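You operate a simulated robot arm through the tools that you are given. There is no shell and no other tool. Be economical: measure what you need, move in short steps, check, and stop when the job is done.

The job below is to be done with a simulated two-armed robot. You get a single attempt, and the scene is never put back.

Task
Put the carton marked "fuses" from the low grey table in the green hopper and the carton labelled "rings" on the shelf under the slatted table. Take the water can cap from the grey table and put it on the table with a wood top. Put the green block from the grey table on top of the orange divided tray. Put the ladle on the grey table away on the tub stand. Take the grey vial and leave it on the blue plug on the grey table. Put the pot labelled "3 mm" from the grey table in the blue hopper and the pot that says "1 mm" on the blue tile. Fetch the numbered tub from the grey table and set it on the top of the case. Put one of the rubber blocks from the table with a wood top on the orange table. Put the 12 mm sieve from the table with a wood top in the inside of the teal tub and the 2 mm sieve on the beige table. Any order will do. Set down upright: carton, green block, grey vial, pot.

The check looks at the end state, three seconds after you hand in, the way a careful person would. Anything else that was tipped, shoved, dropped, spilled or broken makes it a failure. Lids that push on must go on centred and level and be pressed home; caps that screw on are set level and turned clockwise until they are tight.

Robot
Two 6-joint arms with two-finger parallel grippers on one trunk, on a base that drives. Base frame: it is fixed to the floor where the robot stands at the start and does not move with it; the origin is under the middle of the robot, x ahead of it, y to its left, z up; the surface under the hand at the start is at about z = 600. Lengths are in mm, angles in degrees, forces in N, time in s.
The left shoulder is at the start at [80, 216, 1395], the right one opposite. With the tool pointing down near the work surface each hand reaches from about 100 to 640 mm from the robot's upright axis, wherever it stands, measured 20 degrees to its own side. Places, roughly: beige table [4700, 2600, 700]; blue hopper [-1400, 200, 1000]; blue plug (5x5x3 cm) [2600, 0, 700]; blue tile (12x9x2 cm) [2400, 400, 700]; carton [500, -250, 750]; divided tray (26x13x4 cm) [2500, -400, 700]; green block (6x6x9 cm) [2600, 100, 800]; green hopper [-2200, -2500, 700]; grey vial (4x4x6 cm) [3000, -300, 800]; inside of the teal tub [-1200, 2100, 700]; ladle (20x9x8 cm) [2500, -100, 800]; numbered tub [2500, 750, 750]; orange table [700, 2000, 700]; pot [2500, 250, 750]; rubber block (5x5x3 cm) [2800, 1400, 700]; shelf under the slatted table [2700, -2800, 200]; sieve [2500, 2000, 750]; table with a wood top [2700, 1600, 700]; top of the case [4800, 2900, 800]; tub stand (27x15 cm) [-3100, 2560, 600]; water can cap (5x5x2 cm) [2400, 200, 700]. Payload 3.43 kg a hand.
The tool frame of a hand sits at the grasp point between the pads (the TCP): z along the fingers, y along the line on which they close. The tips reach 30 mm beyond it. Largest opening 94 mm; finger width 28, thickness 10; the body of the gripper, 50 by 96 mm, starts 55 mm behind the TCP.
Orientation is told as [roll, pitch, yaw] about the base's x, y, z axes, in that order, counted from this pose: with the fingers straight down and closing along the base's y, the tool's x points along the base's -x, its y along +y and its z along -z.

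Tools
- The arms move only by the tool move_arm. It takes "left_series", "right_series" or both (then of equal length, played together; a hand with none holds still); each is one flat list of numbers, 6 for each row, row after row: the shift along the tool's x, y, z in mm, then the turn, a rotation vector about the tool's x, y, z in degrees. In form: [dx, dy, dz, ax, ay, az, dx, dy, dz, ax, ay, az, ...]. A call has 1 to 20 rows; each row shifts and turns the commanded pose from where the row before left it, along the tool's axes as they then stand. "left_fingers" and "right_fingers" are, for a hand that has rows, the closure, from 0 (fully open) to 1 (shut), set as the call begins (left out, the last holds). A row lasts 0.2 s, in which the tool goes at most 50 mm and 8.6 degrees; a call with a longer step from one row to the next is refused whole, and so is a gripper value outside its range. A pose out of reach is approached as far as the arm can. The call stops where the force on the tool passes 40 N (or 10 N more than at its start, if that is more) or the arm is blocked; 0.2 s more then pass. The fingers move at their own pace (about 72 mm/s each) and stop on an object; they squeeze with about 28 N. The grip force told is the motor's: it shows also when the fingers shut on nothing. Time passes only in rows, and 0.2 s behind the last, so rows that do not move let the fingers close. The reply holds the time, the measured pose of the TCP, the force on the tool along the base axes, the opening and the grip force, in the units named above and with some noise, with the torque about the TCP (base axes, N m) and any sound that the robot's microphone picked up.
- Cameras (640 x 400 px; columns grow to the right, rows downward): "scene" is now at [82.7, -29.2, 1533.8]; the picture's right is [-0.47, -0.88, 0.00], its down [-0.80, 0.43, -0.41] and it looks along [0.36, -0.19, -0.91] (base axes); focal length 260 px, centre (320, 200). "left" rides on the left gripper at [76, -14, -102] in its tool frame; the picture's right is [0.18, 0.98, 0.00], its down [-0.75, 0.14, -0.64] and it looks along [-0.63, 0.12, 0.77] (tool axes); focal length 243 px, centre (320, 200). "right" rides on the right gripper at [76, 14, -102] in its tool frame; the picture's right is [-0.18, 0.98, 0.00], its down [-0.75, -0.14, -0.64] and it looks along [-0.63, -0.12, 0.77] (tool axes); focal length 243 px, centre (320, 200). There is no depth. A picture from a camera that has moved, and an enlarged one, comes with that camera's place and axes in the base frame and with its lens.
- grab_frame(camera): a new picture of that camera. No time passes.
- raise_lower(by): slides the trunk up (or, below 0, down) by that many mm; the arms and the scene camera ride with it, the base frame stays. It gives what a move gives, with no picture.
- steer(legs): drives the robot by 1 to 6 legs, each [ahead, left, turn to the left] in mm, mm and degrees, along the robot's own axes; the way and the turn of a leg run together, so that a leg with both is an arc; at most 1500 mm and 180 degrees a leg. The arms and the cameras ride along, it lands a little off, and it stops where it bumps. It gives what a move gives.
- aim_head(pan, tilt): turns the head with the scene camera to pan (to the left, within 86 degrees either way) and tilt (down, from -29 to 69), counted from straight ahead of the robot. It gives what a move gives.
- close_up(camera, box): a new picture of the part [left, top, right, bottom] of that camera's present view, enlarged. No time passes.
- job_done(): hands the job in; it is judged then, once.

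Work in short steps. Places have to be worked out from the pictures, the camera data and where the tool is seen: move nearer, look again, correct. Check each grasp and each placing, and mend what went wrong. You have 567 turns and 370 pictures in all, those below and enlarged ones among them. Open the grippers and draw the arms clear of the work before you hand the job in, unless the task says otherwise; then end with one line.

The tools are called after ">>>" by a JSON object that holds its "api" and its "payload". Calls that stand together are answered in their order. move_arm: Moves the arms, as the interface text tells. Its arguments: {"type":"object","properties":{"left_series":{"type":"array","items":{"type":"number"}},"left_fingers":{"type":"number"},"right_series":{"type":"array","items":{"type":"number"}},"right_fingers":{"type":"number"}},"required":[]} The other tools are called the same way: raise_lower (by) slides the trunk up or down; steer (legs) drives the base; aim_head (pan, tilt) turns the head that bears the scene camera; grab_frame (camera) takes a picture; close_up (camera, box) takes an enlarged picture of a part of a camera's view; job_done () hands the job in.

At the start:

```text
clock: 0.0
left_eef_pos: [388.5, -29.7, 805.3]
left_tcp_rot: [0.0, 0.0, 0.0]
left_ft_force: [1.2, 0.7, 0.5]
left_ft_torque: [0.03, -0.02, -0.02]
left_gripper_width: 94.0
left_grasp_force: 0.0
right_eef_pos: [328.0, -396.5, 806.1]
right_tcp_rot: [-0.1, 0.1, 0.0]
right_ft_force: [0.6, -0.1, 0.1]
right_ft_torque: [0.02, 0.03, -0.01]
right_gripper_width: 94.2
right_grasp_force: 0.1
trunk travel left (down, up): [-625.0, 215.0]
robot x, y, heading: [-0.9, 1.0, -0.1]
head pan, tilt: [-28.0, 65.6]
```

scene: 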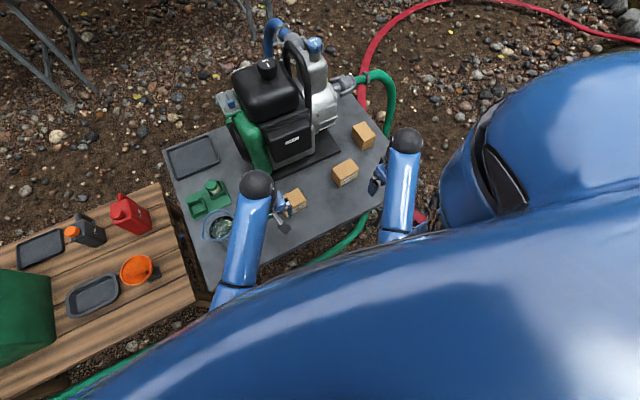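
right: 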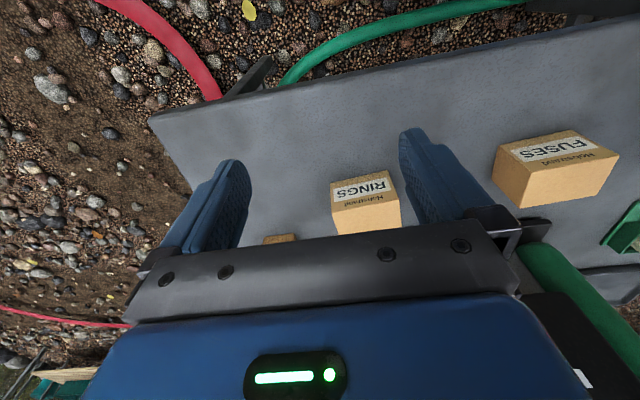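
left: 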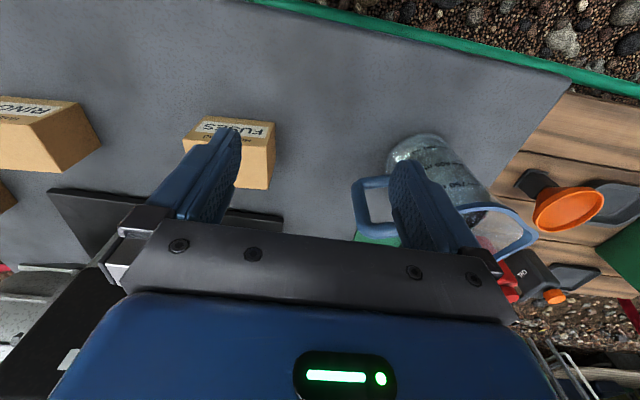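

I start by looking round with the head to see the surroundings.

>>> {"api": "aim_head", "payload": {"pan": 0, "tilt": 15}}

>>> {"api": "grab_frame", "payload": {"camera": "scene"}}

>>> {"api": "aim_head", "payload": {"pan": 80, "tilt": 20}}

>>> {"api": "grab_frame", "payload": {"camera": "scene"}}

>>> {"api": "aim_head", "payload": {"pan": -80, "tilt": 20}}

>>> {"api": "grab_frame", "payload": {"camera": "scene"}}

```text
clock: 1.2
left_eef_pos: [389.1, -30.2, 806.4]
left_tcp_rot: [0.0, 0.1, 0.1]
left_ft_force: [0.7, -0.2, 0.4]
left_ft_torque: [0.02, 0.0, 0.02]
left_gripper_width: 94.4
left_grasp_force: 0.1
right_eef_pos: [329.2, -397.5, 805.6]
right_tcp_rot: [-0.1, 0.0, 0.1]
right_ft_force: [0.2, 0.2, 0.1]
right_ft_torque: [0.03, 0.03, 0.02]
right_gripper_width: 93.9
right_grasp_force: 0.0
trunk travel left (down, up): [-625.0, 215.0]
robot x, y, heading: [-2.3, -3.5, 0.2]
head pan, tilt: [0.0, 15.0]
```

```text
366 pictures are left
camera scene: at [123.2, -1.1, 1606.2], right [0.0, -1.0, 0.0], down [-0.26, 0.0, -0.97], along [0.97, 0.0, -0.26], focal length 260 px, centre (320, 200)
```

scene: 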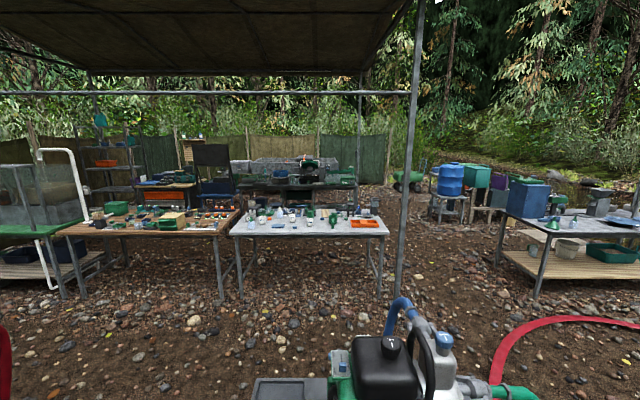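

```text
clock: 2.7
left_eef_pos: [389.3, -29.6, 805.4]
left_tcp_rot: [-0.1, 0.0, 0.0]
left_ft_force: [-0.3, -0.5, -0.3]
left_ft_torque: [-0.01, -0.01, -0.01]
left_gripper_width: 94.0
left_grasp_force: 0.1
right_eef_pos: [329.6, -396.8, 806.0]
right_tcp_rot: [0.0, 0.0, 0.0]
right_ft_force: [-0.3, -0.8, 0.3]
right_ft_torque: [0.01, 0.0, 0.01]
right_gripper_width: 94.0
right_grasp_force: 0.0
trunk travel left (down, up): [-625.0, 215.0]
robot x, y, heading: [-1.0, 1.3, -0.0]
head pan, tilt: [80.0, 20.0]
```

```text
365 pictures are left
camera scene: at [45.9, 90.6, 1598.2], right [0.98, -0.17, 0.0], down [-0.06, -0.34, -0.94], along [0.16, 0.93, -0.34], focal length 260 px, centre (320, 200)
```

scene: 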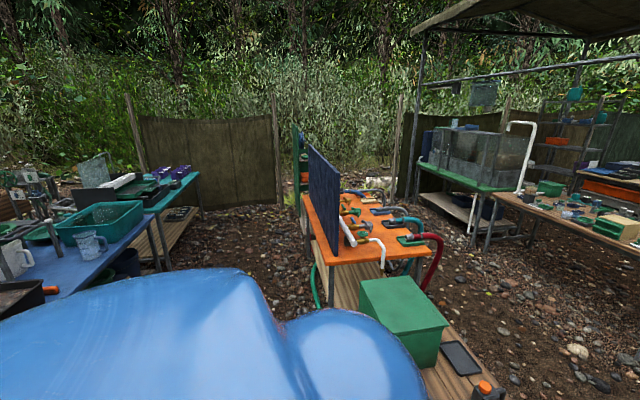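

```text
clock: 5.2
left_eef_pos: [388.9, -30.7, 805.5]
left_tcp_rot: [0.1, -0.1, -0.1]
left_ft_force: [-0.1, -0.8, 0.2]
left_ft_torque: [0.0, 0.0, -0.04]
left_gripper_width: 94.1
left_grasp_force: 0.1
right_eef_pos: [328.9, -396.2, 805.8]
right_tcp_rot: [0.0, 0.0, -0.1]
right_ft_force: [-0.1, 0.1, -0.1]
right_ft_torque: [-0.01, 0.0, 0.02]
right_gripper_width: 93.9
right_grasp_force: 0.0
trunk travel left (down, up): [-625.0, 215.0]
robot x, y, heading: [0.2, 0.0, 0.0]
head pan, tilt: [-80.0, 20.0]
```

```text
364 pictures are left
camera scene: at [45.9, -92.8, 1598.1], right [-0.98, -0.17, 0.0], down [-0.06, 0.34, -0.94], along [0.16, -0.93, -0.34], focal length 260 px, centre (320, 200)
```

scene: 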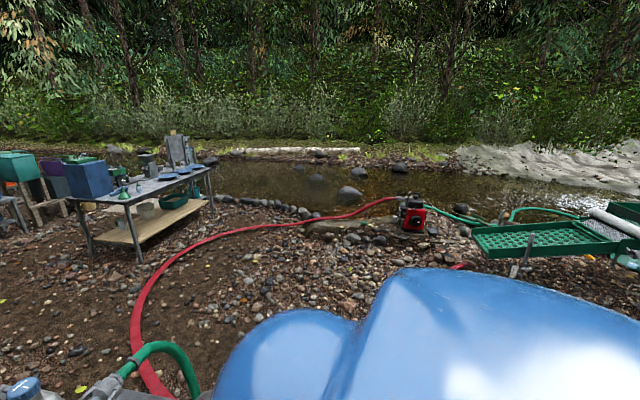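

The cartons: RINGS near [495,-362], FUSES near [480,-125]. I take close-ups to learn their size and turn.

>>> {"api": "close_up", "payload": {"camera": "right", "box": [260, 100, 640, 260]}}

>>> {"api": "close_up", "payload": {"camera": "left", "box": [0, 60, 380, 260]}}

>>> {"api": "aim_head", "payload": {"pan": -20, "tilt": 66}}

>>> {"api": "close_up", "payload": {"camera": "scene", "box": [200, 80, 440, 240]}}

```text
1.68 times, centred on (450, 180) of right
camera zoom: at [253.7, -382.8, 908.9], right [0.18, 0.98, 0.0], down [0.75, -0.14, 0.64], along [0.63, -0.12, -0.77], focal length 409 px, centre (101, 234)
```

zoom: 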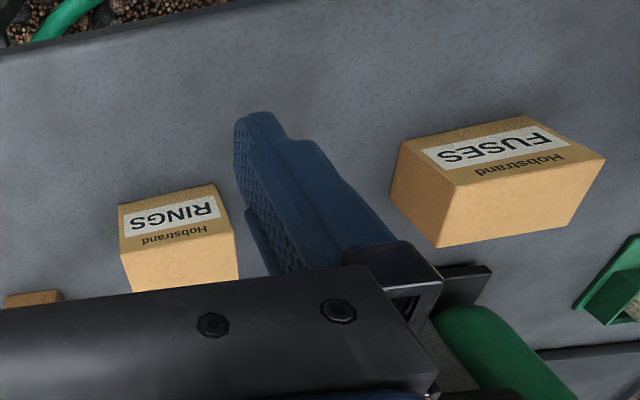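

```text
1.68 times, centred on (190, 160) of left
camera zoom: at [312.9, -45.2, 909.7], right [-0.18, 0.98, 0.0], down [0.75, 0.14, 0.64], along [0.63, 0.12, -0.77], focal length 409 px, centre (539, 267)
```

zoom: 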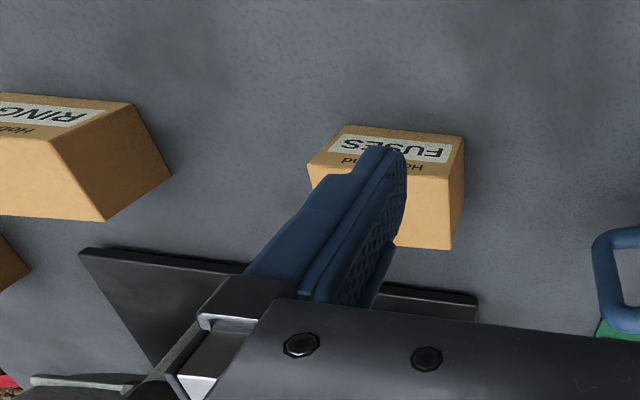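

```text
clock: 6.5
left_eef_pos: [388.8, -30.5, 806.5]
left_tcp_rot: [0.0, -0.1, 0.1]
left_ft_force: [0.3, -0.3, 0.9]
left_ft_torque: [-0.04, 0.0, 0.0]
left_gripper_width: 93.9
left_grasp_force: 0.1
right_eef_pos: [328.7, -397.1, 804.8]
right_tcp_rot: [0.0, 0.1, -0.1]
right_ft_force: [-0.2, 0.8, 0.8]
right_ft_torque: [0.0, 0.0, -0.03]
right_gripper_width: 93.8
right_grasp_force: 0.1
trunk travel left (down, up): [-625.0, 215.0]
robot x, y, heading: [-2.5, -0.2, -0.0]
head pan, tilt: [-20.0, 66.0]
```

```text
2.50 times, centred on (320, 160) of scene
camera zoom: at [85.5, -21.5, 1533.4], right [-0.34, -0.94, 0.0], down [-0.86, 0.31, -0.41], along [0.38, -0.14, -0.91], focal length 651 px, centre (320, 300)
```

zoom: 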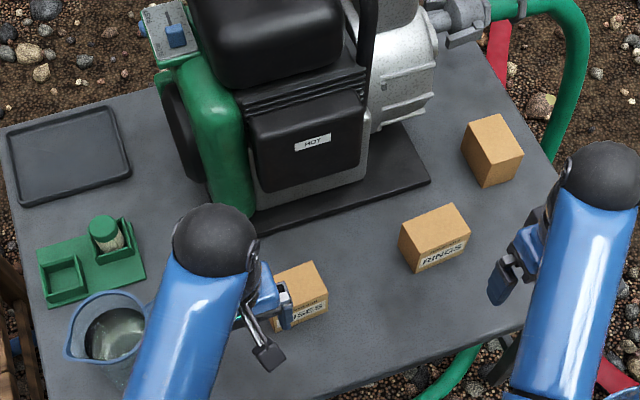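

FUSES looks like 88×58×62 mm, centre [482,-121], yaw ~5°. I rotate both hands to grip across the 58 mm sides, staying high.

>>> {"api": "move_arm", "payload": {"left_series": [0, 0, 0, 0, 0, 8.5, 0, 0, 0, 0, 0, 8.5, 0, 0, 0, 0, 0, 8.5, 0, 0, 0, 0, 0, 8.5, 0, 0, 0, 0, 0, 8.5, 0, 0, 0, 0, 0, 8.5, 0, 0, 0, 0, 0, 8.5, 0, 0, 0, 0, 0, 8.5, 0, 0, 0, 0, 0, 8.5, 0, 0, 0, 0, 0, 8.5, 0, 0, 0, 0, 0, 0], "right_series": [0, 0, 0, 0, 0, -8.5, 0, 0, 0, 0, 0, -8.5, 0, 0, 0, 0, 0, -8.5, 0, 0, 0, 0, 0, -8.5, 0, 0, 0, 0, 0, -8.5, 0, 0, 0, 0, 0, -8.5, 0, 0, 0, 0, 0, -8.5, 0, 0, 0, 0, 0, -8.5, 0, 0, 0, 0, 0, -8.5, 0, 0, 0, 0, 0, -8.5, 0, 0, 0, 0, 0, -8.5]}}

>>> {"api": "grab_frame", "payload": {"camera": "right"}}

>>> {"api": "grab_frame", "payload": {"camera": "left"}}

```text
clock: 8.9
left_eef_pos: [388.3, -29.5, 807.1]
left_tcp_rot: [0.0, 0.0, -85.1]
left_ft_force: [0.7, 0.3, 0.8]
left_ft_torque: [-0.03, 0.02, 0.03]
left_gripper_width: 94.4
left_grasp_force: 0.0
right_eef_pos: [329.7, -394.6, 806.5]
right_tcp_rot: [0.1, 0.0, 93.5]
right_ft_force: [-0.4, -0.3, 0.3]
right_ft_torque: [0.0, 0.0, 0.04]
right_gripper_width: 94.1
right_grasp_force: 0.1
trunk travel left (down, up): [-625.0, 215.0]
robot x, y, heading: [-1.1, -1.0, 0.2]
head pan, tilt: [-20.0, 66.0]
```

```text
360 pictures are left
camera right: at [320.0, -473.6, 909.4], right [-0.99, 0.12, 0.0], down [0.09, 0.76, 0.64], along [0.08, 0.64, -0.77], focal length 243 px, centre (320, 200)
```

right: 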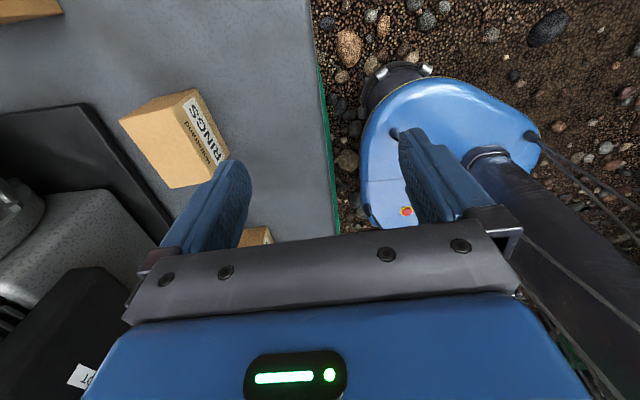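

```text
359 pictures are left
camera left: at [368.4, 43.9, 910.0], right [0.96, 0.27, 0.0], down [0.21, -0.74, 0.64], along [0.17, -0.62, -0.77], focal length 243 px, centre (320, 200)
```

left: 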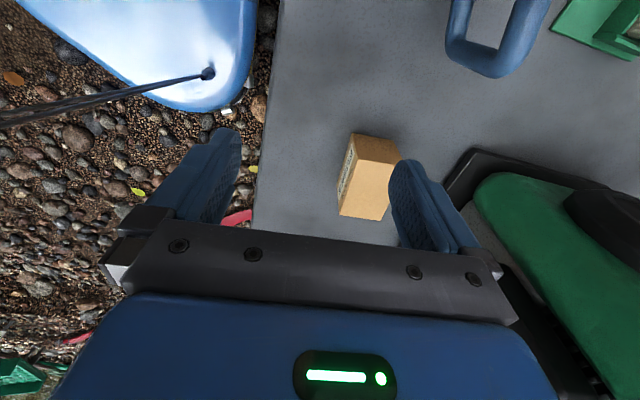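

Both cartons re-measured: FUSES ≈[483,-122], RINGS ≈[500,-364]. I move over them, still high, and look.

>>> {"api": "move_arm", "payload": {"left_series": [-25, 21.6, 0, 0, 0, 0, -25, 21.6, 0, 0, 0, 0, -25, 21.6, 0, 0, 0, 0, -25.3, 21.6, 0, 0, 0, 0, 0, 0, 45, 0, 0, 0, 0, 0, 35, 0, 0, 0], "right_series": [-5, -43.2, 0, 0, 0, 0, -5, -43.2, 0, 0, 0, 0, -5, -43.2, 0, 0, 0, 0, -5, -43.2, 0, 0, 0, 0, 0, 0, 45, 0, 0, 0, 0, 0, 35, 0, 0, 0]}}

>>> {"api": "grab_frame", "payload": {"camera": "right"}}

>>> {"api": "grab_frame", "payload": {"camera": "left"}}

```text
clock: 10.3
left_eef_pos: [481.2, -121.5, 725.9]
left_tcp_rot: [-0.1, 0.0, -85.1]
left_ft_force: [-1.1, -0.9, 0.1]
left_ft_torque: [0.0, -0.02, 0.01]
left_gripper_width: 94.1
left_grasp_force: 0.1
right_eef_pos: [503.5, -367.6, 726.9]
right_tcp_rot: [0.0, -0.1, 93.5]
right_ft_force: [0.3, -0.3, -0.1]
right_ft_torque: [-0.01, 0.0, 0.03]
right_gripper_width: 93.8
right_grasp_force: 0.1
trunk travel left (down, up): [-625.0, 215.0]
robot x, y, heading: [4.3, 1.3, -0.2]
head pan, tilt: [-20.0, 66.0]
```

```text
358 pictures are left
camera right: at [493.6, -444.3, 830.0], right [-0.99, 0.12, 0.0], down [0.1, 0.76, 0.64], along [0.08, 0.64, -0.77], focal length 243 px, centre (320, 200)
```

right: 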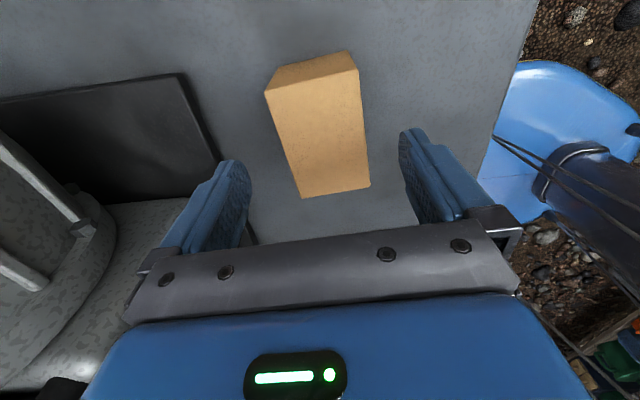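

```text
357 pictures are left
camera left: at [462.7, -47.9, 829.2], right [0.96, 0.27, 0.0], down [0.21, -0.74, 0.64], along [0.17, -0.62, -0.77], focal length 243 px, centre (320, 200)
```

left: 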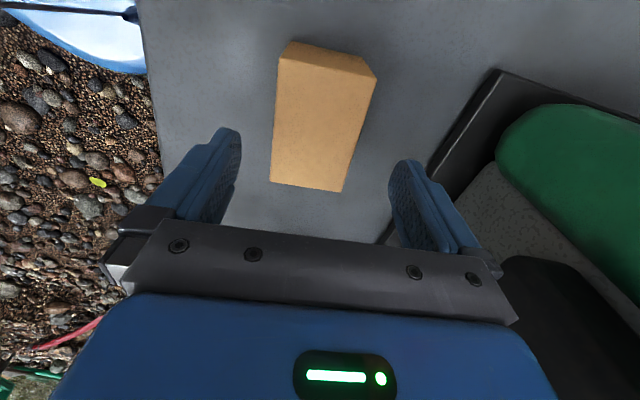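

Boxes well centred. Small corrections, descend to z≈640 and close.

>>> {"api": "move_arm", "payload": {"left_series": [-3.8, -2.3, 20, 0, 0, 0, 0, 0, 33, 0, 0, 0, 0, 0, 33, 0, 0, 0, 0, 0, 0, 0, 0, 0], "right_series": [-8.2, 2.5, 20, 0, 0, 0, 0, 0, 34, 0, 0, 0, 0, 0, 33, 0, 0, 0, 0, 0, 0, 0, 0, 0]}}

>>> {"api": "move_arm", "payload": {"left_series": [0, 0, 0, 0, 0, 0, 0, 0, 0, 0, 0, 0, 0, 0, 0, 0, 0, 0], "right_series": [0, 0, 0, 0, 0, 0, 0, 0, 0, 0, 0, 0, 0, 0, 0, 0, 0, 0], "left_fingers": 1, "right_fingers": 1}}

>>> {"api": "grab_frame", "payload": {"camera": "right"}}

>>> {"api": "grab_frame", "payload": {"camera": "left"}}

```text
clock: 11.3
left_eef_pos: [474.0, -120.6, 648.9]
left_tcp_rot: [0.0, -0.1, -85.0]
left_ft_force: [-0.3, 0.2, -0.1]
left_ft_torque: [-0.01, -0.03, -0.01]
left_gripper_width: 94.0
left_grasp_force: 0.0
left hand out of reach, approached as far as the arm can: row 3
right_eef_pos: [500.3, -359.2, 641.0]
right_tcp_rot: [-0.1, 0.1, 93.5]
right_ft_force: [-0.6, 0.1, 0.5]
right_ft_torque: [-0.05, 0.0, -0.01]
right_gripper_width: 94.1
right_grasp_force: 0.0
trunk travel left (down, up): [-625.0, 215.0]
robot x, y, heading: [-0.2, 0.8, -0.0]
head pan, tilt: [-20.0, 66.0]
```

```text
clock: 12.1
left_eef_pos: [474.5, -122.2, 646.8]
left_tcp_rot: [-0.1, 0.0, -84.9]
left_ft_force: [0.4, 0.2, 0.1]
left_ft_torque: [-0.05, 0.0, 0.03]
left_gripper_width: 63.9
left_grasp_force: 27.8
right_eef_pos: [501.1, -359.3, 640.1]
right_tcp_rot: [0.1, 0.0, 93.4]
right_ft_force: [0.7, 0.2, 0.1]
right_ft_torque: [0.0, 0.03, 0.03]
right_gripper_width: 63.8
right_grasp_force: 27.5
trunk travel left (down, up): [-625.0, 215.0]
robot x, y, heading: [-0.2, -0.4, 0.1]
head pan, tilt: [-20.0, 66.0]
```

```text
356 pictures are left
camera right: at [492.4, -436.6, 743.6], right [-0.99, 0.12, 0.0], down [0.1, 0.76, 0.64], along [0.08, 0.64, -0.77], focal length 243 px, centre (320, 200)
```

right: 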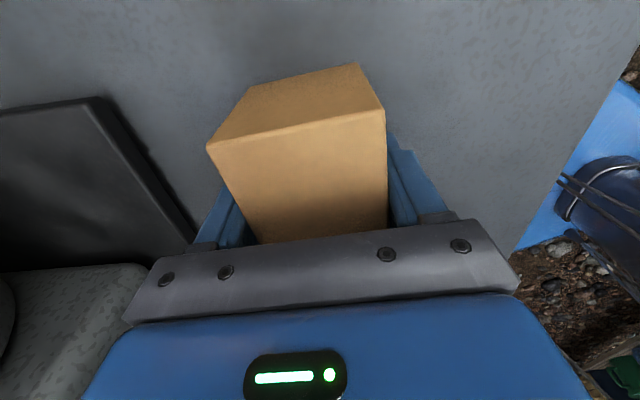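

```text
355 pictures are left
camera left: at [454.1, -47.8, 750.2], right [0.96, 0.27, 0.0], down [0.21, -0.74, 0.64], along [0.17, -0.62, -0.77], focal length 243 px, centre (320, 200)
```

left: 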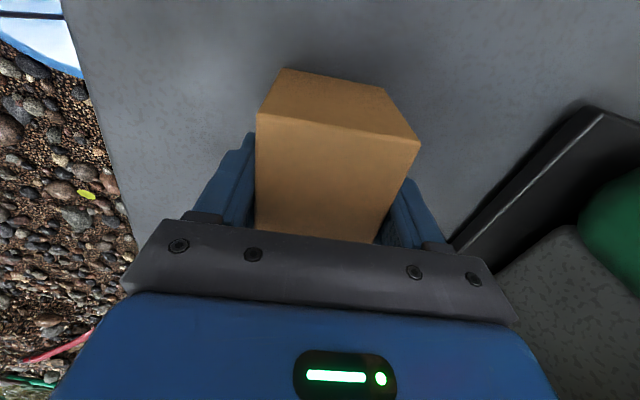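

Both cartons gripped (width 64). Lift with the trunk and check.

>>> {"api": "raise_lower", "payload": {"by": 150}}

>>> {"api": "aim_head", "payload": {"pan": 45, "tilt": 40}}

>>> {"api": "grab_frame", "payload": {"camera": "scene"}}

>>> {"api": "aim_head", "payload": {"pan": -50, "tilt": 40}}

>>> {"api": "grab_frame", "payload": {"camera": "scene"}}

```text
clock: 13.8
left_eef_pos: [474.2, -121.4, 795.9]
left_tcp_rot: [0.1, 0.0, -84.9]
left_ft_force: [-0.5, -0.2, -0.9]
left_ft_torque: [0.02, 0.01, 0.03]
left_gripper_width: 64.0
left_grasp_force: 27.7
right_eef_pos: [500.2, -358.8, 789.9]
right_tcp_rot: [0.1, 0.1, 93.5]
right_ft_force: [0.3, -0.1, -0.6]
right_ft_torque: [-0.04, -0.01, 0.01]
right_gripper_width: 63.9
right_grasp_force: 28.2
trunk travel left (down, up): [-775.0, 65.0]
robot x, y, heading: [-0.4, 0.4, -0.0]
head pan, tilt: [-20.0, 66.0]
```

```text
clock: 15.2
left_eef_pos: [474.3, -121.8, 798.7]
left_tcp_rot: [0.1, 0.0, -85.0]
left_ft_force: [0.0, 0.5, -1.5]
left_ft_torque: [0.0, 0.0, 0.04]
left_gripper_width: 63.8
left_grasp_force: 27.9
right_eef_pos: [502.7, -359.0, 790.6]
right_tcp_rot: [-0.1, 0.0, 93.5]
right_ft_force: [0.1, 0.7, -0.2]
right_ft_torque: [0.01, 0.01, 0.01]
right_gripper_width: 63.7
right_grasp_force: 28.5
trunk travel left (down, up): [-775.0, 65.0]
robot x, y, heading: [-1.8, 0.8, -0.2]
head pan, tilt: [45.0, 40.0]
```

```text
354 pictures are left
camera scene: at [90.5, 58.7, 1716.7], right [0.71, -0.71, 0.0], down [-0.46, -0.45, -0.77], along [0.54, 0.54, -0.64], focal length 260 px, centre (320, 200)
```

scene: 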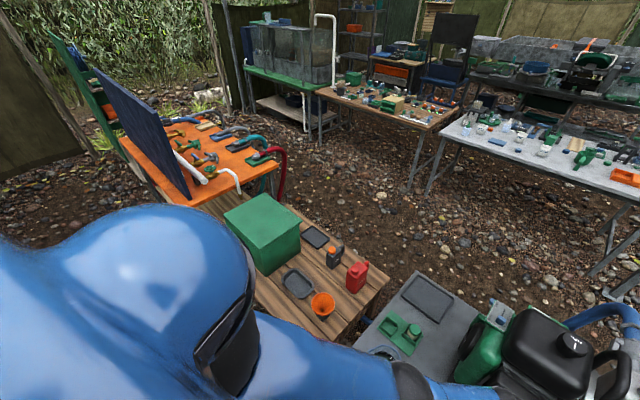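

```text
clock: 16.9
left_eef_pos: [476.2, -122.2, 796.4]
left_tcp_rot: [0.0, 0.0, -85.0]
left_ft_force: [0.3, -0.5, -2.4]
left_ft_torque: [-0.03, -0.02, 0.03]
left_gripper_width: 64.1
left_grasp_force: 28.5
right_eef_pos: [500.8, -358.4, 790.3]
right_tcp_rot: [-0.1, 0.0, 93.5]
right_ft_force: [0.1, -0.8, -2.1]
right_ft_torque: [-0.03, 0.01, -0.01]
right_gripper_width: 63.9
right_grasp_force: 27.7
trunk travel left (down, up): [-775.0, 65.0]
robot x, y, heading: [-2.2, -1.8, -0.2]
head pan, tilt: [-50.0, 40.0]
```

```text
353 pictures are left
camera scene: at [84.9, -66.5, 1716.7], right [-0.77, -0.64, 0.0], down [-0.41, 0.49, -0.77], along [0.49, -0.59, -0.64], focal length 260 px, centre (320, 200)
```

scene: 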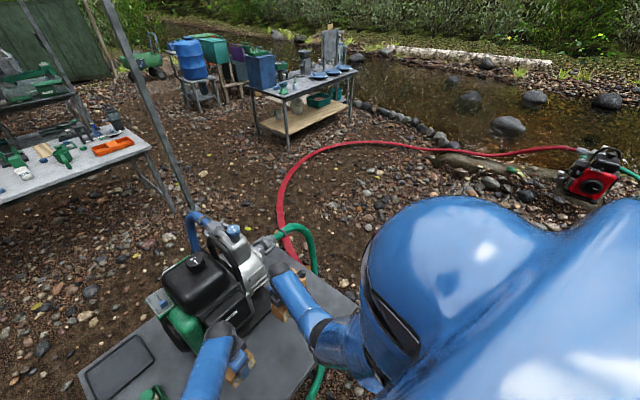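

Boxes lifted. I back away from the table and turn right, watching for bumps over the hoses.

>>> {"api": "steer", "payload": {"legs": [[-350, 0, 0], [0, 0, -90]]}}

>>> {"api": "aim_head", "payload": {"pan": -60, "tilt": 25}}

>>> {"api": "grab_frame", "payload": {"camera": "scene"}}

>>> {"api": "aim_head", "payload": {"pan": 0, "tilt": 30}}

>>> {"api": "grab_frame", "payload": {"camera": "scene"}}

```text
clock: 22.9
left_eef_pos: [-459.7, -476.0, 796.3]
left_tcp_rot: [0.0, 0.0, -173.8]
left_ft_force: [0.4, -0.3, -1.3]
left_ft_torque: [0.02, 0.02, 0.0]
left_gripper_width: 64.0
left_grasp_force: 27.7
right_eef_pos: [-697.5, -507.7, 790.8]
right_tcp_rot: [0.0, 0.0, 4.5]
right_ft_force: [-0.4, 1.0, -1.5]
right_ft_torque: [-0.01, -0.01, 0.03]
right_gripper_width: 64.0
right_grasp_force: 28.0
trunk travel left (down, up): [-775.0, 65.0]
robot x, y, heading: [-350.4, -1.0, -89.0]
head pan, tilt: [-50.0, 40.0]
```

```text
clock: 23.7
left_eef_pos: [-460.9, -475.4, 796.3]
left_tcp_rot: [0.0, 0.1, -173.8]
left_ft_force: [0.0, -0.1, -1.8]
left_ft_torque: [0.01, -0.03, -0.01]
left_gripper_width: 63.9
left_grasp_force: 27.6
right_eef_pos: [-699.5, -508.5, 790.0]
right_tcp_rot: [0.0, 0.0, 4.6]
right_ft_force: [0.2, 0.0, -1.5]
right_ft_torque: [0.01, 0.01, -0.04]
right_gripper_width: 63.9
right_grasp_force: 28.4
trunk travel left (down, up): [-775.0, 65.0]
robot x, y, heading: [-346.9, -1.2, -88.7]
head pan, tilt: [-60.0, 25.0]
```

```text
352 pictures are left
camera scene: at [-427.2, -78.6, 1739.9], right [-0.52, 0.86, 0.0], down [0.36, 0.22, -0.91], along [-0.78, -0.47, -0.42], focal length 260 px, centre (320, 200)
```

scene: 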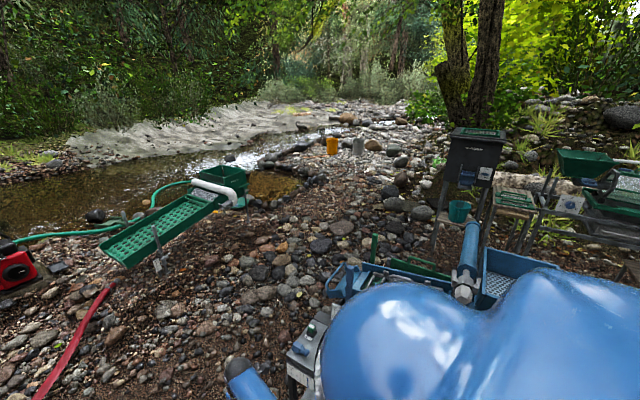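

```text
clock: 25.0
left_eef_pos: [-460.7, -476.7, 797.3]
left_tcp_rot: [0.0, 0.0, -173.9]
left_ft_force: [0.8, -0.4, -1.0]
left_ft_torque: [0.02, 0.01, 0.01]
left_gripper_width: 63.9
left_grasp_force: 28.2
right_eef_pos: [-698.1, -507.4, 789.8]
right_tcp_rot: [0.0, 0.1, 4.5]
right_ft_force: [0.1, 1.5, -1.3]
right_ft_torque: [-0.02, 0.01, -0.02]
right_gripper_width: 63.9
right_grasp_force: 28.4
trunk travel left (down, up): [-775.0, 65.0]
robot x, y, heading: [-349.0, 3.1, -88.8]
head pan, tilt: [0.0, 30.0]
```

```text
351 pictures are left
camera scene: at [-346.6, -121.5, 1732.0], right [-1.0, -0.02, 0.0], down [-0.01, 0.5, -0.87], along [0.02, -0.87, -0.5], focal length 260 px, centre (320, 200)
```

scene: 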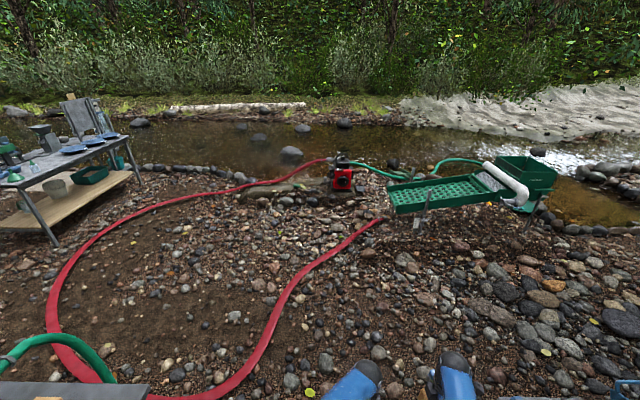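

The green hopper is at the head of the sluice, about [-2300,-2430]. I'll approach it from its open +y side: forward, turn right, then along -x.

>>> {"api": "steer", "payload": {"legs": [[1200, 0, 0], [0, 0, -91], [1300, 0, 0]]}}

>>> {"api": "aim_head", "payload": {"pan": 30, "tilt": 35}}

>>> {"api": "grab_frame", "payload": {"camera": "scene"}}

```text
clock: 41.0
left_eef_pos: [-2090.2, -1072.0, 797.2]
left_tcp_rot: [0.0, 0.0, 95.5]
left_ft_force: [-0.3, -0.6, -0.9]
left_ft_torque: [0.0, 0.0, 0.01]
left_gripper_width: 63.8
left_grasp_force: 28.1
right_eef_pos: [-2119.2, -835.0, 790.9]
right_tcp_rot: [0.0, 0.0, -86.1]
right_ft_force: [-0.4, -0.1, -0.9]
right_ft_torque: [0.01, -0.03, 0.04]
right_gripper_width: 64.1
right_grasp_force: 28.1
trunk travel left (down, up): [-775.0, 65.0]
robot x, y, heading: [-1616.8, -1187.8, -179.5]
head pan, tilt: [0.0, 30.0]
```

```text
clock: 41.9
left_eef_pos: [-2090.9, -1072.3, 797.9]
left_tcp_rot: [0.0, 0.1, 95.6]
left_ft_force: [0.3, 0.5, -1.5]
left_ft_torque: [0.02, 0.0, 0.01]
left_gripper_width: 64.0
left_grasp_force: 28.6
right_eef_pos: [-2120.9, -834.7, 790.0]
right_tcp_rot: [0.1, -0.1, -86.0]
right_ft_force: [-0.7, 0.5, -1.6]
right_ft_torque: [0.0, 0.03, -0.03]
right_gripper_width: 63.9
right_grasp_force: 27.7
trunk travel left (down, up): [-775.0, 65.0]
robot x, y, heading: [-1614.2, -1186.2, -179.5]
head pan, tilt: [30.0, 35.0]
```

```text
350 pictures are left
camera scene: at [-1722.6, -1235.5, 1724.2], right [-0.51, 0.86, 0.0], down [0.49, 0.29, -0.82], along [-0.71, -0.42, -0.57], focal length 260 px, centre (320, 200)
```

scene: 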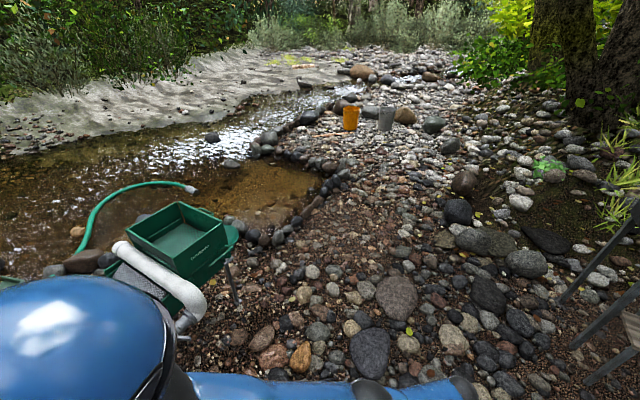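

Hopper centre ≈[-2287,-2490]. Drive past it, turn left to face it and look.

>>> {"api": "steer", "payload": {"legs": [[770, 0, 0], [0, 0, 89.5], [500, 0, 0]]}}

>>> {"api": "aim_head", "payload": {"pan": 5, "tilt": 55}}

>>> {"api": "grab_frame", "payload": {"camera": "scene"}}

```text
clock: 52.6
left_eef_pos: [-2462.9, -2187.3, 796.5]
left_tcp_rot: [0.1, 0.0, -172.5]
left_ft_force: [0.0, -0.1, -1.5]
left_ft_torque: [-0.02, -0.02, -0.01]
left_gripper_width: 63.6
left_grasp_force: 28.4
right_eef_pos: [-2698.3, -2224.6, 789.6]
right_tcp_rot: [-0.1, 0.0, 6.1]
right_ft_force: [-0.2, 0.0, -1.7]
right_ft_torque: [-0.02, 0.0, -0.03]
right_gripper_width: 63.8
right_grasp_force: 27.4
trunk travel left (down, up): [-775.0, 65.0]
robot x, y, heading: [-2361.4, -1708.8, -87.7]
head pan, tilt: [30.0, 35.0]
```

```text
clock: 53.5
left_eef_pos: [-2462.8, -2188.9, 795.7]
left_tcp_rot: [0.0, 0.0, -172.5]
left_ft_force: [0.2, 0.2, -1.9]
left_ft_torque: [0.0, -0.03, 0.0]
left_gripper_width: 63.6
left_grasp_force: 27.9
right_eef_pos: [-2697.9, -2226.2, 790.0]
right_tcp_rot: [0.0, 0.0, 6.1]
right_ft_force: [-0.3, -0.3, -0.8]
right_ft_torque: [0.0, 0.0, 0.03]
right_gripper_width: 63.9
right_grasp_force: 27.7
trunk travel left (down, up): [-775.0, 65.0]
robot x, y, heading: [-2358.3, -1707.1, -87.6]
head pan, tilt: [5.0, 55.0]
```

```text
349 pictures are left
camera scene: at [-2351.9, -1812.8, 1696.0], right [-0.99, -0.13, 0.0], down [-0.11, 0.81, -0.57], along [0.08, -0.57, -0.82], focal length 260 px, centre (320, 200)
```

scene: 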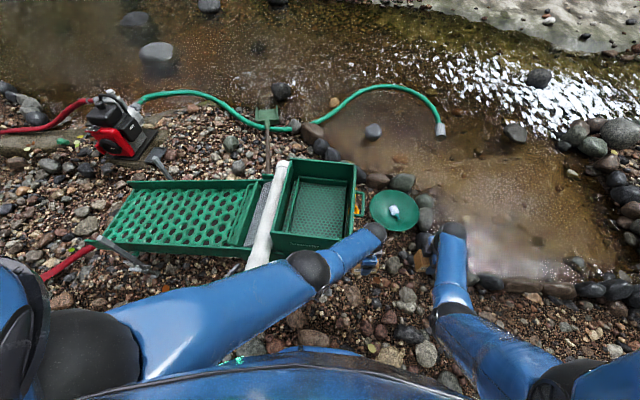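

Hopper interior centre ≈[-2245,-2510]. Raise trunk and creep forward 220, then look again.

>>> {"api": "raise_lower", "payload": {"by": 60}}

>>> {"api": "steer", "payload": {"legs": [[215, 30, 0]]}}

>>> {"api": "grab_frame", "payload": {"camera": "left"}}

>>> {"api": "grab_frame", "payload": {"camera": "scene"}}

```text
clock: 54.5
left_eef_pos: [-2462.4, -2188.7, 857.0]
left_tcp_rot: [0.0, 0.0, -172.5]
left_ft_force: [-0.7, -0.3, -1.6]
left_ft_torque: [-0.01, -0.05, 0.01]
left_gripper_width: 64.0
left_grasp_force: 28.4
right_eef_pos: [-2698.0, -2225.4, 850.6]
right_tcp_rot: [0.1, -0.1, 6.0]
right_ft_force: [0.3, -0.1, -2.1]
right_ft_torque: [0.03, -0.01, 0.0]
right_gripper_width: 64.0
right_grasp_force: 27.7
trunk travel left (down, up): [-835.0, 5.0]
robot x, y, heading: [-2360.7, -1708.8, -87.5]
head pan, tilt: [5.0, 55.0]
```

```text
clock: 55.7
left_eef_pos: [-2448.1, -2277.5, 856.2]
left_tcp_rot: [-0.1, 0.1, -172.9]
left_ft_force: [-0.6, -0.2, -1.8]
left_ft_torque: [0.04, 0.01, 0.03]
left_gripper_width: 64.1
left_grasp_force: 28.0
right_eef_pos: [-2684.9, -2313.6, 849.3]
right_tcp_rot: [0.2, 0.0, 5.6]
right_ft_force: [-0.2, -1.0, -1.1]
right_ft_torque: [0.0, -0.01, -0.01]
right_gripper_width: 64.0
right_grasp_force: 27.8
trunk travel left (down, up): [-835.0, 5.0]
robot x, y, heading: [-2343.1, -1797.8, -87.7]
head pan, tilt: [5.0, 55.0]
stopped in leg 1: the robot was blocked; the commanded pose is now the measured one
```

```text
348 pictures are left
camera left: at [-2374.1, -2255.2, 958.8], right [0.3, -0.95, 0.0], down [-0.73, -0.24, 0.64], along [-0.61, -0.19, -0.77], focal length 243 px, centre (320, 200)
```

left: 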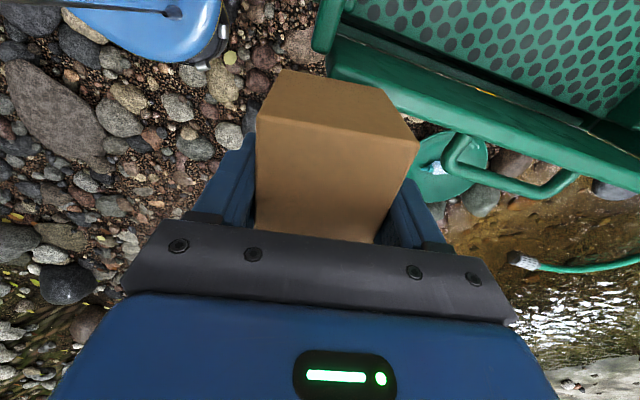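

```text
347 pictures are left
camera scene: at [-2335.5, -1904.6, 1755.7], right [-0.99, -0.12, 0.0], down [-0.1, 0.81, -0.57], along [0.07, -0.57, -0.82], focal length 260 px, centre (320, 200)
```

scene: 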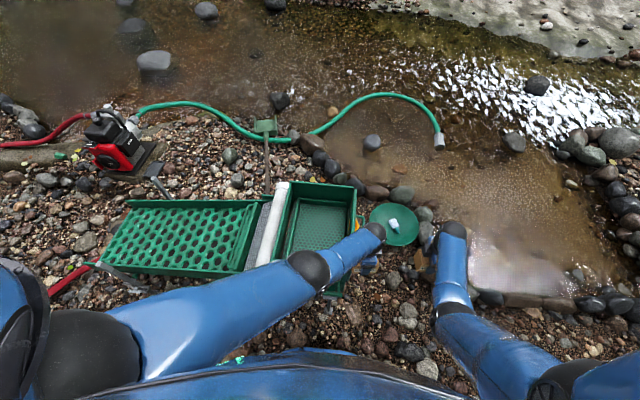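

The base is blocked at y≈-1798 (legs, presumably). The left hand can still reach the hopper's near half; I move it over there and look.

>>> {"api": "move_arm", "payload": {"left_series": [41, 24, 0, 0, 0, 0, 41, 24, 0, 0, 0, 0, 41, 24, 0, 0, 0, 0, 41, 24, 0, 0, 0, 0, 41, 23, 0, 0, 0, 0, 0, 0, 0, 0, 0, 0]}}

>>> {"api": "grab_frame", "payload": {"camera": "left"}}

>>> {"api": "grab_frame", "payload": {"camera": "right"}}

>>> {"api": "grab_frame", "payload": {"camera": "scene"}}

```text
clock: 57.1
left_eef_pos: [-2228.6, -2370.8, 855.6]
left_tcp_rot: [0.0, 0.0, -173.0]
left_ft_force: [-0.3, -0.4, -1.4]
left_ft_torque: [0.0, -0.02, 0.01]
left_gripper_width: 64.1
left_grasp_force: 28.3
right_eef_pos: [-2683.2, -2313.4, 850.3]
right_tcp_rot: [0.0, -0.1, 5.6]
right_ft_force: [0.2, -0.1, -0.7]
right_ft_torque: [0.01, -0.03, -0.02]
right_gripper_width: 63.9
right_grasp_force: 28.4
trunk travel left (down, up): [-835.0, 5.0]
robot x, y, heading: [-2342.8, -1797.8, -87.9]
head pan, tilt: [5.0, 55.0]
```

```text
346 pictures are left
camera left: at [-2154.7, -2347.8, 959.2], right [0.3, -0.95, 0.0], down [-0.73, -0.23, 0.64], along [-0.61, -0.2, -0.77], focal length 243 px, centre (320, 200)
```

left: 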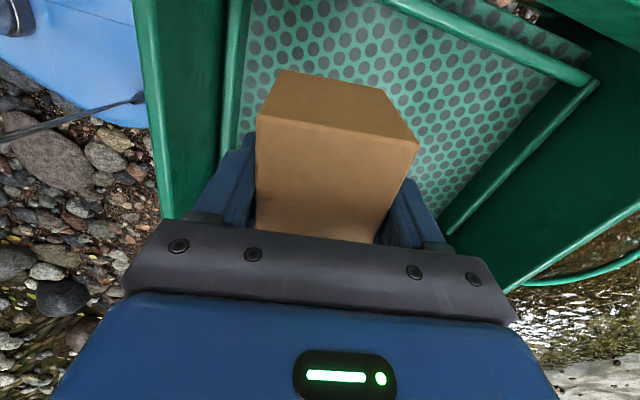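

```text
345 pictures are left
camera right: at [-2760.3, -2306.4, 953.6], right [0.09, 1.0, 0.0], down [0.76, -0.07, 0.64], along [0.64, -0.06, -0.77], focal length 243 px, centre (320, 200)
```

right: 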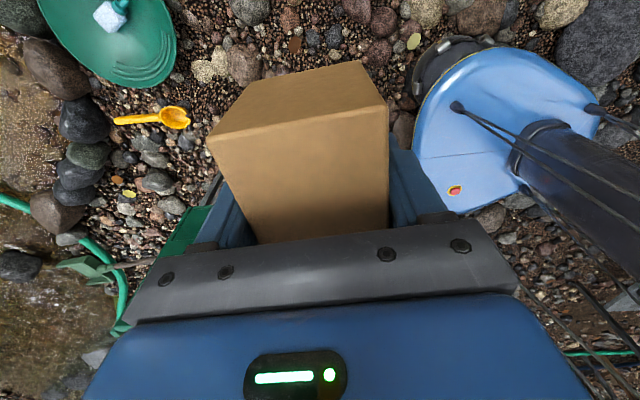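

```text
344 pictures are left
camera scene: at [-2334.2, -1901.5, 1755.9], right [-0.99, -0.12, 0.0], down [-0.1, 0.81, -0.57], along [0.07, -0.57, -0.82], focal length 260 px, centre (320, 200)
```

scene: 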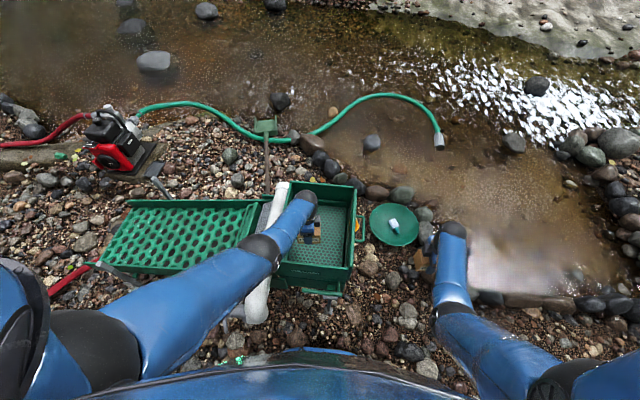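

The floor looks at z≈700–750. I lower the box in small steps until contact.

>>> {"api": "move_arm", "payload": {"left_series": [0, 0, 12, 0, 0, 0, 0, 0, 12, 0, 0, 0, 0, 0, 12, 0, 0, 0, 0, 0, 8, 0, 0, 0, 0, 0, 8, 0, 0, 0, 0, 0, 8, 0, 0, 0, 0, 0, 8, 0, 0, 0]}}

>>> {"api": "grab_frame", "payload": {"camera": "left"}}

```text
clock: 58.7
left_eef_pos: [-2225.0, -2343.5, 816.0]
left_tcp_rot: [0.2, 0.0, -172.9]
left_ft_force: [-0.1, -0.3, -0.5]
left_ft_torque: [0.04, -0.01, 0.0]
left_gripper_width: 63.5
left_grasp_force: 28.3
left hand out of reach, approached as far as the arm can: row 2, 3, 4, 5, 6, 7
right_eef_pos: [-2683.6, -2311.5, 849.5]
right_tcp_rot: [0.1, 0.1, 5.7]
right_ft_force: [-1.0, -0.4, -0.6]
right_ft_torque: [-0.02, 0.02, 0.04]
right_gripper_width: 64.1
right_grasp_force: 28.2
trunk travel left (down, up): [-835.0, 5.0]
robot x, y, heading: [-2343.6, -1798.5, -87.6]
head pan, tilt: [5.0, 55.0]
```

```text
343 pictures are left
camera left: at [-2150.3, -2320.5, 918.7], right [0.3, -0.95, 0.0], down [-0.73, -0.23, 0.64], along [-0.61, -0.2, -0.77], focal length 243 px, centre (320, 200)
```

left: 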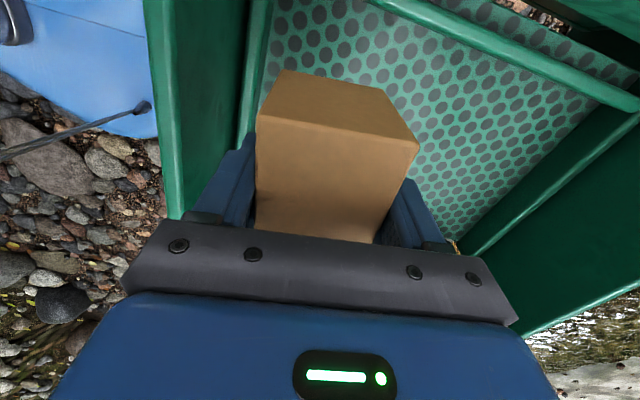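

The trunk is too high for reach; I raise the hand, lower the trunk, and go further in.

>>> {"api": "move_arm", "payload": {"left_series": [0, 0, -40, 0, 0, 0, 0, 0, -40, 0, 0, 0]}}

>>> {"api": "raise_lower", "payload": {"by": -60}}

>>> {"api": "move_arm", "payload": {"left_series": [0, 0, -40, 0, 0, 0, 0, 20, -20, 0, 0, 0]}}

>>> {"api": "raise_lower", "payload": {"by": -60}}

```text
clock: 59.3
left_eef_pos: [-2225.1, -2338.8, 895.0]
left_tcp_rot: [0.0, 0.0, -172.9]
left_ft_force: [0.1, 0.6, -1.0]
left_ft_torque: [-0.02, -0.01, -0.02]
left_gripper_width: 64.0
left_grasp_force: 27.8
right_eef_pos: [-2682.3, -2310.8, 851.5]
right_tcp_rot: [-0.1, -0.1, 5.8]
right_ft_force: [1.2, 0.2, -0.7]
right_ft_torque: [-0.01, -0.03, 0.03]
right_gripper_width: 63.6
right_grasp_force: 27.8
trunk travel left (down, up): [-835.0, 5.0]
robot x, y, heading: [-2340.3, -1799.5, -87.9]
head pan, tilt: [5.0, 55.0]
```

```text
clock: 60.3
left_eef_pos: [-2225.5, -2342.1, 835.5]
left_tcp_rot: [0.0, 0.0, -172.9]
left_ft_force: [0.1, 0.2, -0.9]
left_ft_torque: [0.02, -0.02, 0.0]
left_gripper_width: 64.0
left_grasp_force: 28.1
right_eef_pos: [-2684.1, -2311.5, 791.2]
right_tcp_rot: [0.0, 0.1, 5.7]
right_ft_force: [0.4, 0.7, -1.4]
right_ft_torque: [0.01, 0.0, -0.01]
right_gripper_width: 63.8
right_grasp_force: 28.2
trunk travel left (down, up): [-775.0, 65.0]
robot x, y, heading: [-2343.7, -1799.1, -87.6]
head pan, tilt: [5.0, 55.0]
```

```text
clock: 60.9
left_eef_pos: [-2223.0, -2361.9, 892.3]
left_tcp_rot: [-0.2, 0.0, -172.9]
left_ft_force: [0.0, -0.2, -1.2]
left_ft_torque: [-0.02, -0.01, -0.01]
left_gripper_width: 63.9
left_grasp_force: 27.6
right_eef_pos: [-2685.1, -2312.4, 790.5]
right_tcp_rot: [0.0, 0.0, 5.7]
right_ft_force: [0.3, -0.1, -1.3]
right_ft_torque: [0.01, -0.01, 0.01]
right_gripper_width: 63.9
right_grasp_force: 27.9
trunk travel left (down, up): [-775.0, 65.0]
robot x, y, heading: [-2343.4, -1797.9, -88.0]
head pan, tilt: [5.0, 55.0]
```

```text
clock: 61.9
left_eef_pos: [-2223.3, -2361.3, 833.7]
left_tcp_rot: [0.0, 0.0, -172.9]
left_ft_force: [0.9, -1.3, -1.6]
left_ft_torque: [0.01, -0.01, 0.0]
left_gripper_width: 63.9
left_grasp_force: 28.1
right_eef_pos: [-2684.2, -2312.3, 730.9]
right_tcp_rot: [0.1, 0.0, 5.7]
right_ft_force: [0.9, 0.7, -0.8]
right_ft_torque: [0.01, -0.04, -0.02]
right_gripper_width: 64.1
right_grasp_force: 27.8
trunk travel left (down, up): [-715.0, 125.0]
robot x, y, heading: [-2345.5, -1797.1, -87.8]
head pan, tilt: [5.0, 55.0]
```

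Now further in by 35 mm and lower gently.

>>> {"api": "move_arm", "payload": {"left_series": [0, 35, 10, 0, 0, 0, 0, 0, 12, 0, 0, 0, 0, 0, 12, 0, 0, 0, 0, 0, 8, 0, 0, 0, 0, 0, 8, 0, 0, 0, 0, 0, 8, 0, 0, 0, 0, 0, 8, 0, 0, 0]}}

>>> {"api": "grab_frame", "payload": {"camera": "left"}}

```text
clock: 63.5
left_eef_pos: [-2217.9, -2397.5, 767.0]
left_tcp_rot: [0.0, 0.0, -172.9]
left_ft_force: [-0.3, 0.3, -1.0]
left_ft_torque: [-0.02, -0.03, 0.0]
left_gripper_width: 64.0
left_grasp_force: 28.2
right_eef_pos: [-2684.3, -2312.9, 730.2]
right_tcp_rot: [0.0, 0.0, 5.7]
right_ft_force: [-0.1, -0.5, -0.8]
right_ft_torque: [-0.02, -0.01, 0.02]
right_gripper_width: 63.9
right_grasp_force: 28.5
trunk travel left (down, up): [-715.0, 125.0]
robot x, y, heading: [-2343.1, -1794.4, -87.9]
head pan, tilt: [5.0, 55.0]
```

```text
342 pictures are left
camera left: at [-2144.5, -2374.3, 870.5], right [0.3, -0.95, 0.0], down [-0.73, -0.23, 0.64], along [-0.61, -0.2, -0.77], focal length 243 px, centre (320, 200)
```

left: 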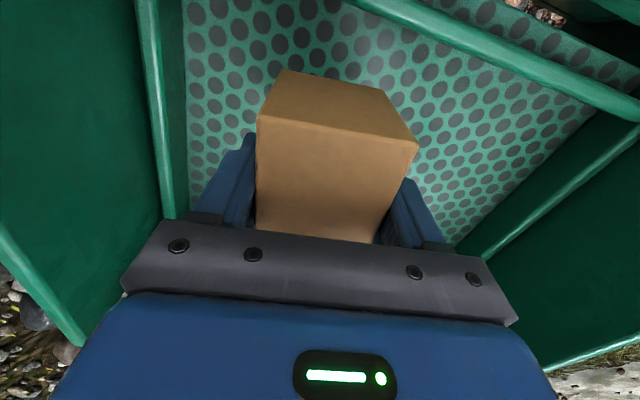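

No contact at bottom z≈720; keep lowering.

>>> {"api": "move_arm", "payload": {"left_series": [0, 0, 8, 0, 0, 0, 0, 0, 8, 0, 0, 0, 0, 0, 8, 0, 0, 0, 0, 0, 8, 0, 0, 0, 0, 0, 8, 0, 0, 0]}}

>>> {"api": "grab_frame", "payload": {"camera": "left"}}

```text
clock: 64.7
left_eef_pos: [-2214.9, -2384.9, 737.4]
left_tcp_rot: [0.0, 0.1, -172.9]
left_ft_force: [-0.6, 0.4, -2.0]
left_ft_torque: [-0.06, -0.01, 0.0]
left_gripper_width: 63.7
left_grasp_force: 28.0
left hand out of reach, approached as far as the arm can: row 3, 4, 5
right_eef_pos: [-2683.5, -2311.8, 729.4]
right_tcp_rot: [0.1, -0.1, 5.7]
right_ft_force: [-0.5, -0.1, -0.3]
right_ft_torque: [0.02, 0.01, -0.02]
right_gripper_width: 64.1
right_grasp_force: 28.2
trunk travel left (down, up): [-715.0, 125.0]
robot x, y, heading: [-2341.5, -1796.6, -88.0]
head pan, tilt: [5.0, 55.0]
```

```text
341 pictures are left
camera left: at [-2142.4, -2361.4, 840.3], right [0.3, -0.95, 0.0], down [-0.73, -0.23, 0.64], along [-0.61, -0.2, -0.77], focal length 243 px, centre (320, 200)
```

left: 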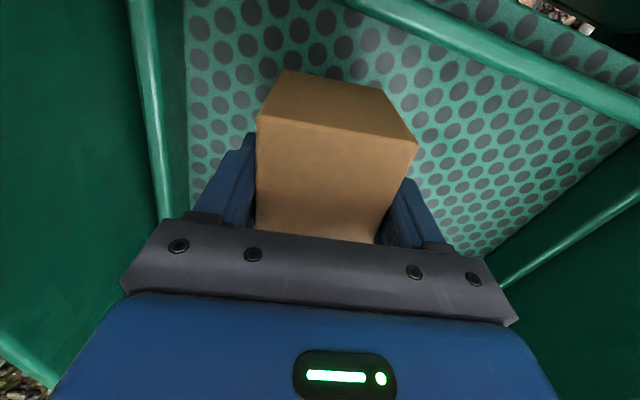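

Out of vertical reach again; hand up 50, trunk down 80, then force-guarded descent.

>>> {"api": "move_arm", "payload": {"left_series": [0, 0, -45, 0, 0, 0, 0, 0, -45, 0, 0, 0]}}

>>> {"api": "raise_lower", "payload": {"by": -80}}

>>> {"api": "move_arm", "payload": {"left_series": [0, 12, 8, 0, 0, 0, 0, 0, 8, 0, 0, 0, 0, 0, 8, 0, 0, 0, 0, 0, 8, 0, 0, 0, 0, 0, 8, 0, 0, 0, 0, 0, 8, 0, 0, 0, 0, 0, 8, 0, 0, 0, 0, 0, 6, 0, 0, 0, 0, 0, 6, 0, 0, 0, 0, 0, 6, 0, 0, 0]}}

>>> {"api": "grab_frame", "payload": {"camera": "left"}}

```text
clock: 65.3
left_eef_pos: [-2214.2, -2385.5, 829.1]
left_tcp_rot: [-0.1, 0.0, -172.9]
left_ft_force: [0.2, 0.6, -1.3]
left_ft_torque: [-0.04, -0.01, -0.03]
left_gripper_width: 63.8
left_grasp_force: 27.7
right_eef_pos: [-2683.4, -2312.4, 729.7]
right_tcp_rot: [0.0, 0.0, 5.8]
right_ft_force: [0.6, 0.4, -1.4]
right_ft_torque: [0.02, 0.01, 0.01]
right_gripper_width: 63.9
right_grasp_force: 28.2
trunk travel left (down, up): [-715.0, 125.0]
robot x, y, heading: [-2345.6, -1800.6, -87.9]
head pan, tilt: [5.0, 55.0]
```

```text
clock: 66.5
left_eef_pos: [-2212.1, -2385.6, 748.1]
left_tcp_rot: [0.1, 0.0, -172.9]
left_ft_force: [0.3, -0.3, -1.7]
left_ft_torque: [0.0, 0.04, 0.03]
left_gripper_width: 64.0
left_grasp_force: 27.6
right_eef_pos: [-2682.8, -2312.4, 650.6]
right_tcp_rot: [0.1, 0.1, 5.7]
right_ft_force: [0.4, -0.2, -0.5]
right_ft_torque: [0.0, -0.01, -0.01]
right_gripper_width: 64.1
right_grasp_force: 27.9
trunk travel left (down, up): [-635.0, 205.0]
robot x, y, heading: [-2345.0, -1794.2, -87.9]
head pan, tilt: [5.0, 55.0]
```

```text
clock: 68.5
left_eef_pos: [-2213.2, -2400.0, 684.8]
left_tcp_rot: [0.2, 0.0, -172.9]
left_ft_force: [-1.2, 9.7, 21.8]
left_ft_torque: [0.68, -0.29, 0.05]
left_gripper_width: 64.1
left_grasp_force: 28.0
right_eef_pos: [-2683.5, -2311.2, 650.9]
right_tcp_rot: [-0.2, 0.0, 5.7]
right_ft_force: [0.6, -0.2, -1.5]
right_ft_torque: [-0.01, -0.01, 0.0]
right_gripper_width: 64.2
right_grasp_force: 28.1
trunk travel left (down, up): [-635.0, 205.0]
robot x, y, heading: [-2340.4, -1793.1, -87.7]
head pan, tilt: [5.0, 55.0]
stopped in row 10 (left hand): the force on the tool passed its limit at 42 N (the readings are from after the stop); the commanded pose is now the measured one
```

```text
340 pictures are left
camera left: at [-2138.4, -2376.6, 787.0], right [0.3, -0.95, 0.0], down [-0.73, -0.23, 0.64], along [-0.61, -0.2, -0.77], focal length 243 px, centre (320, 200)
```

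left: 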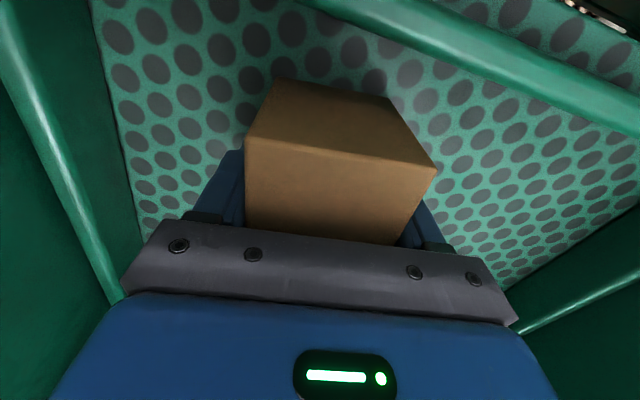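

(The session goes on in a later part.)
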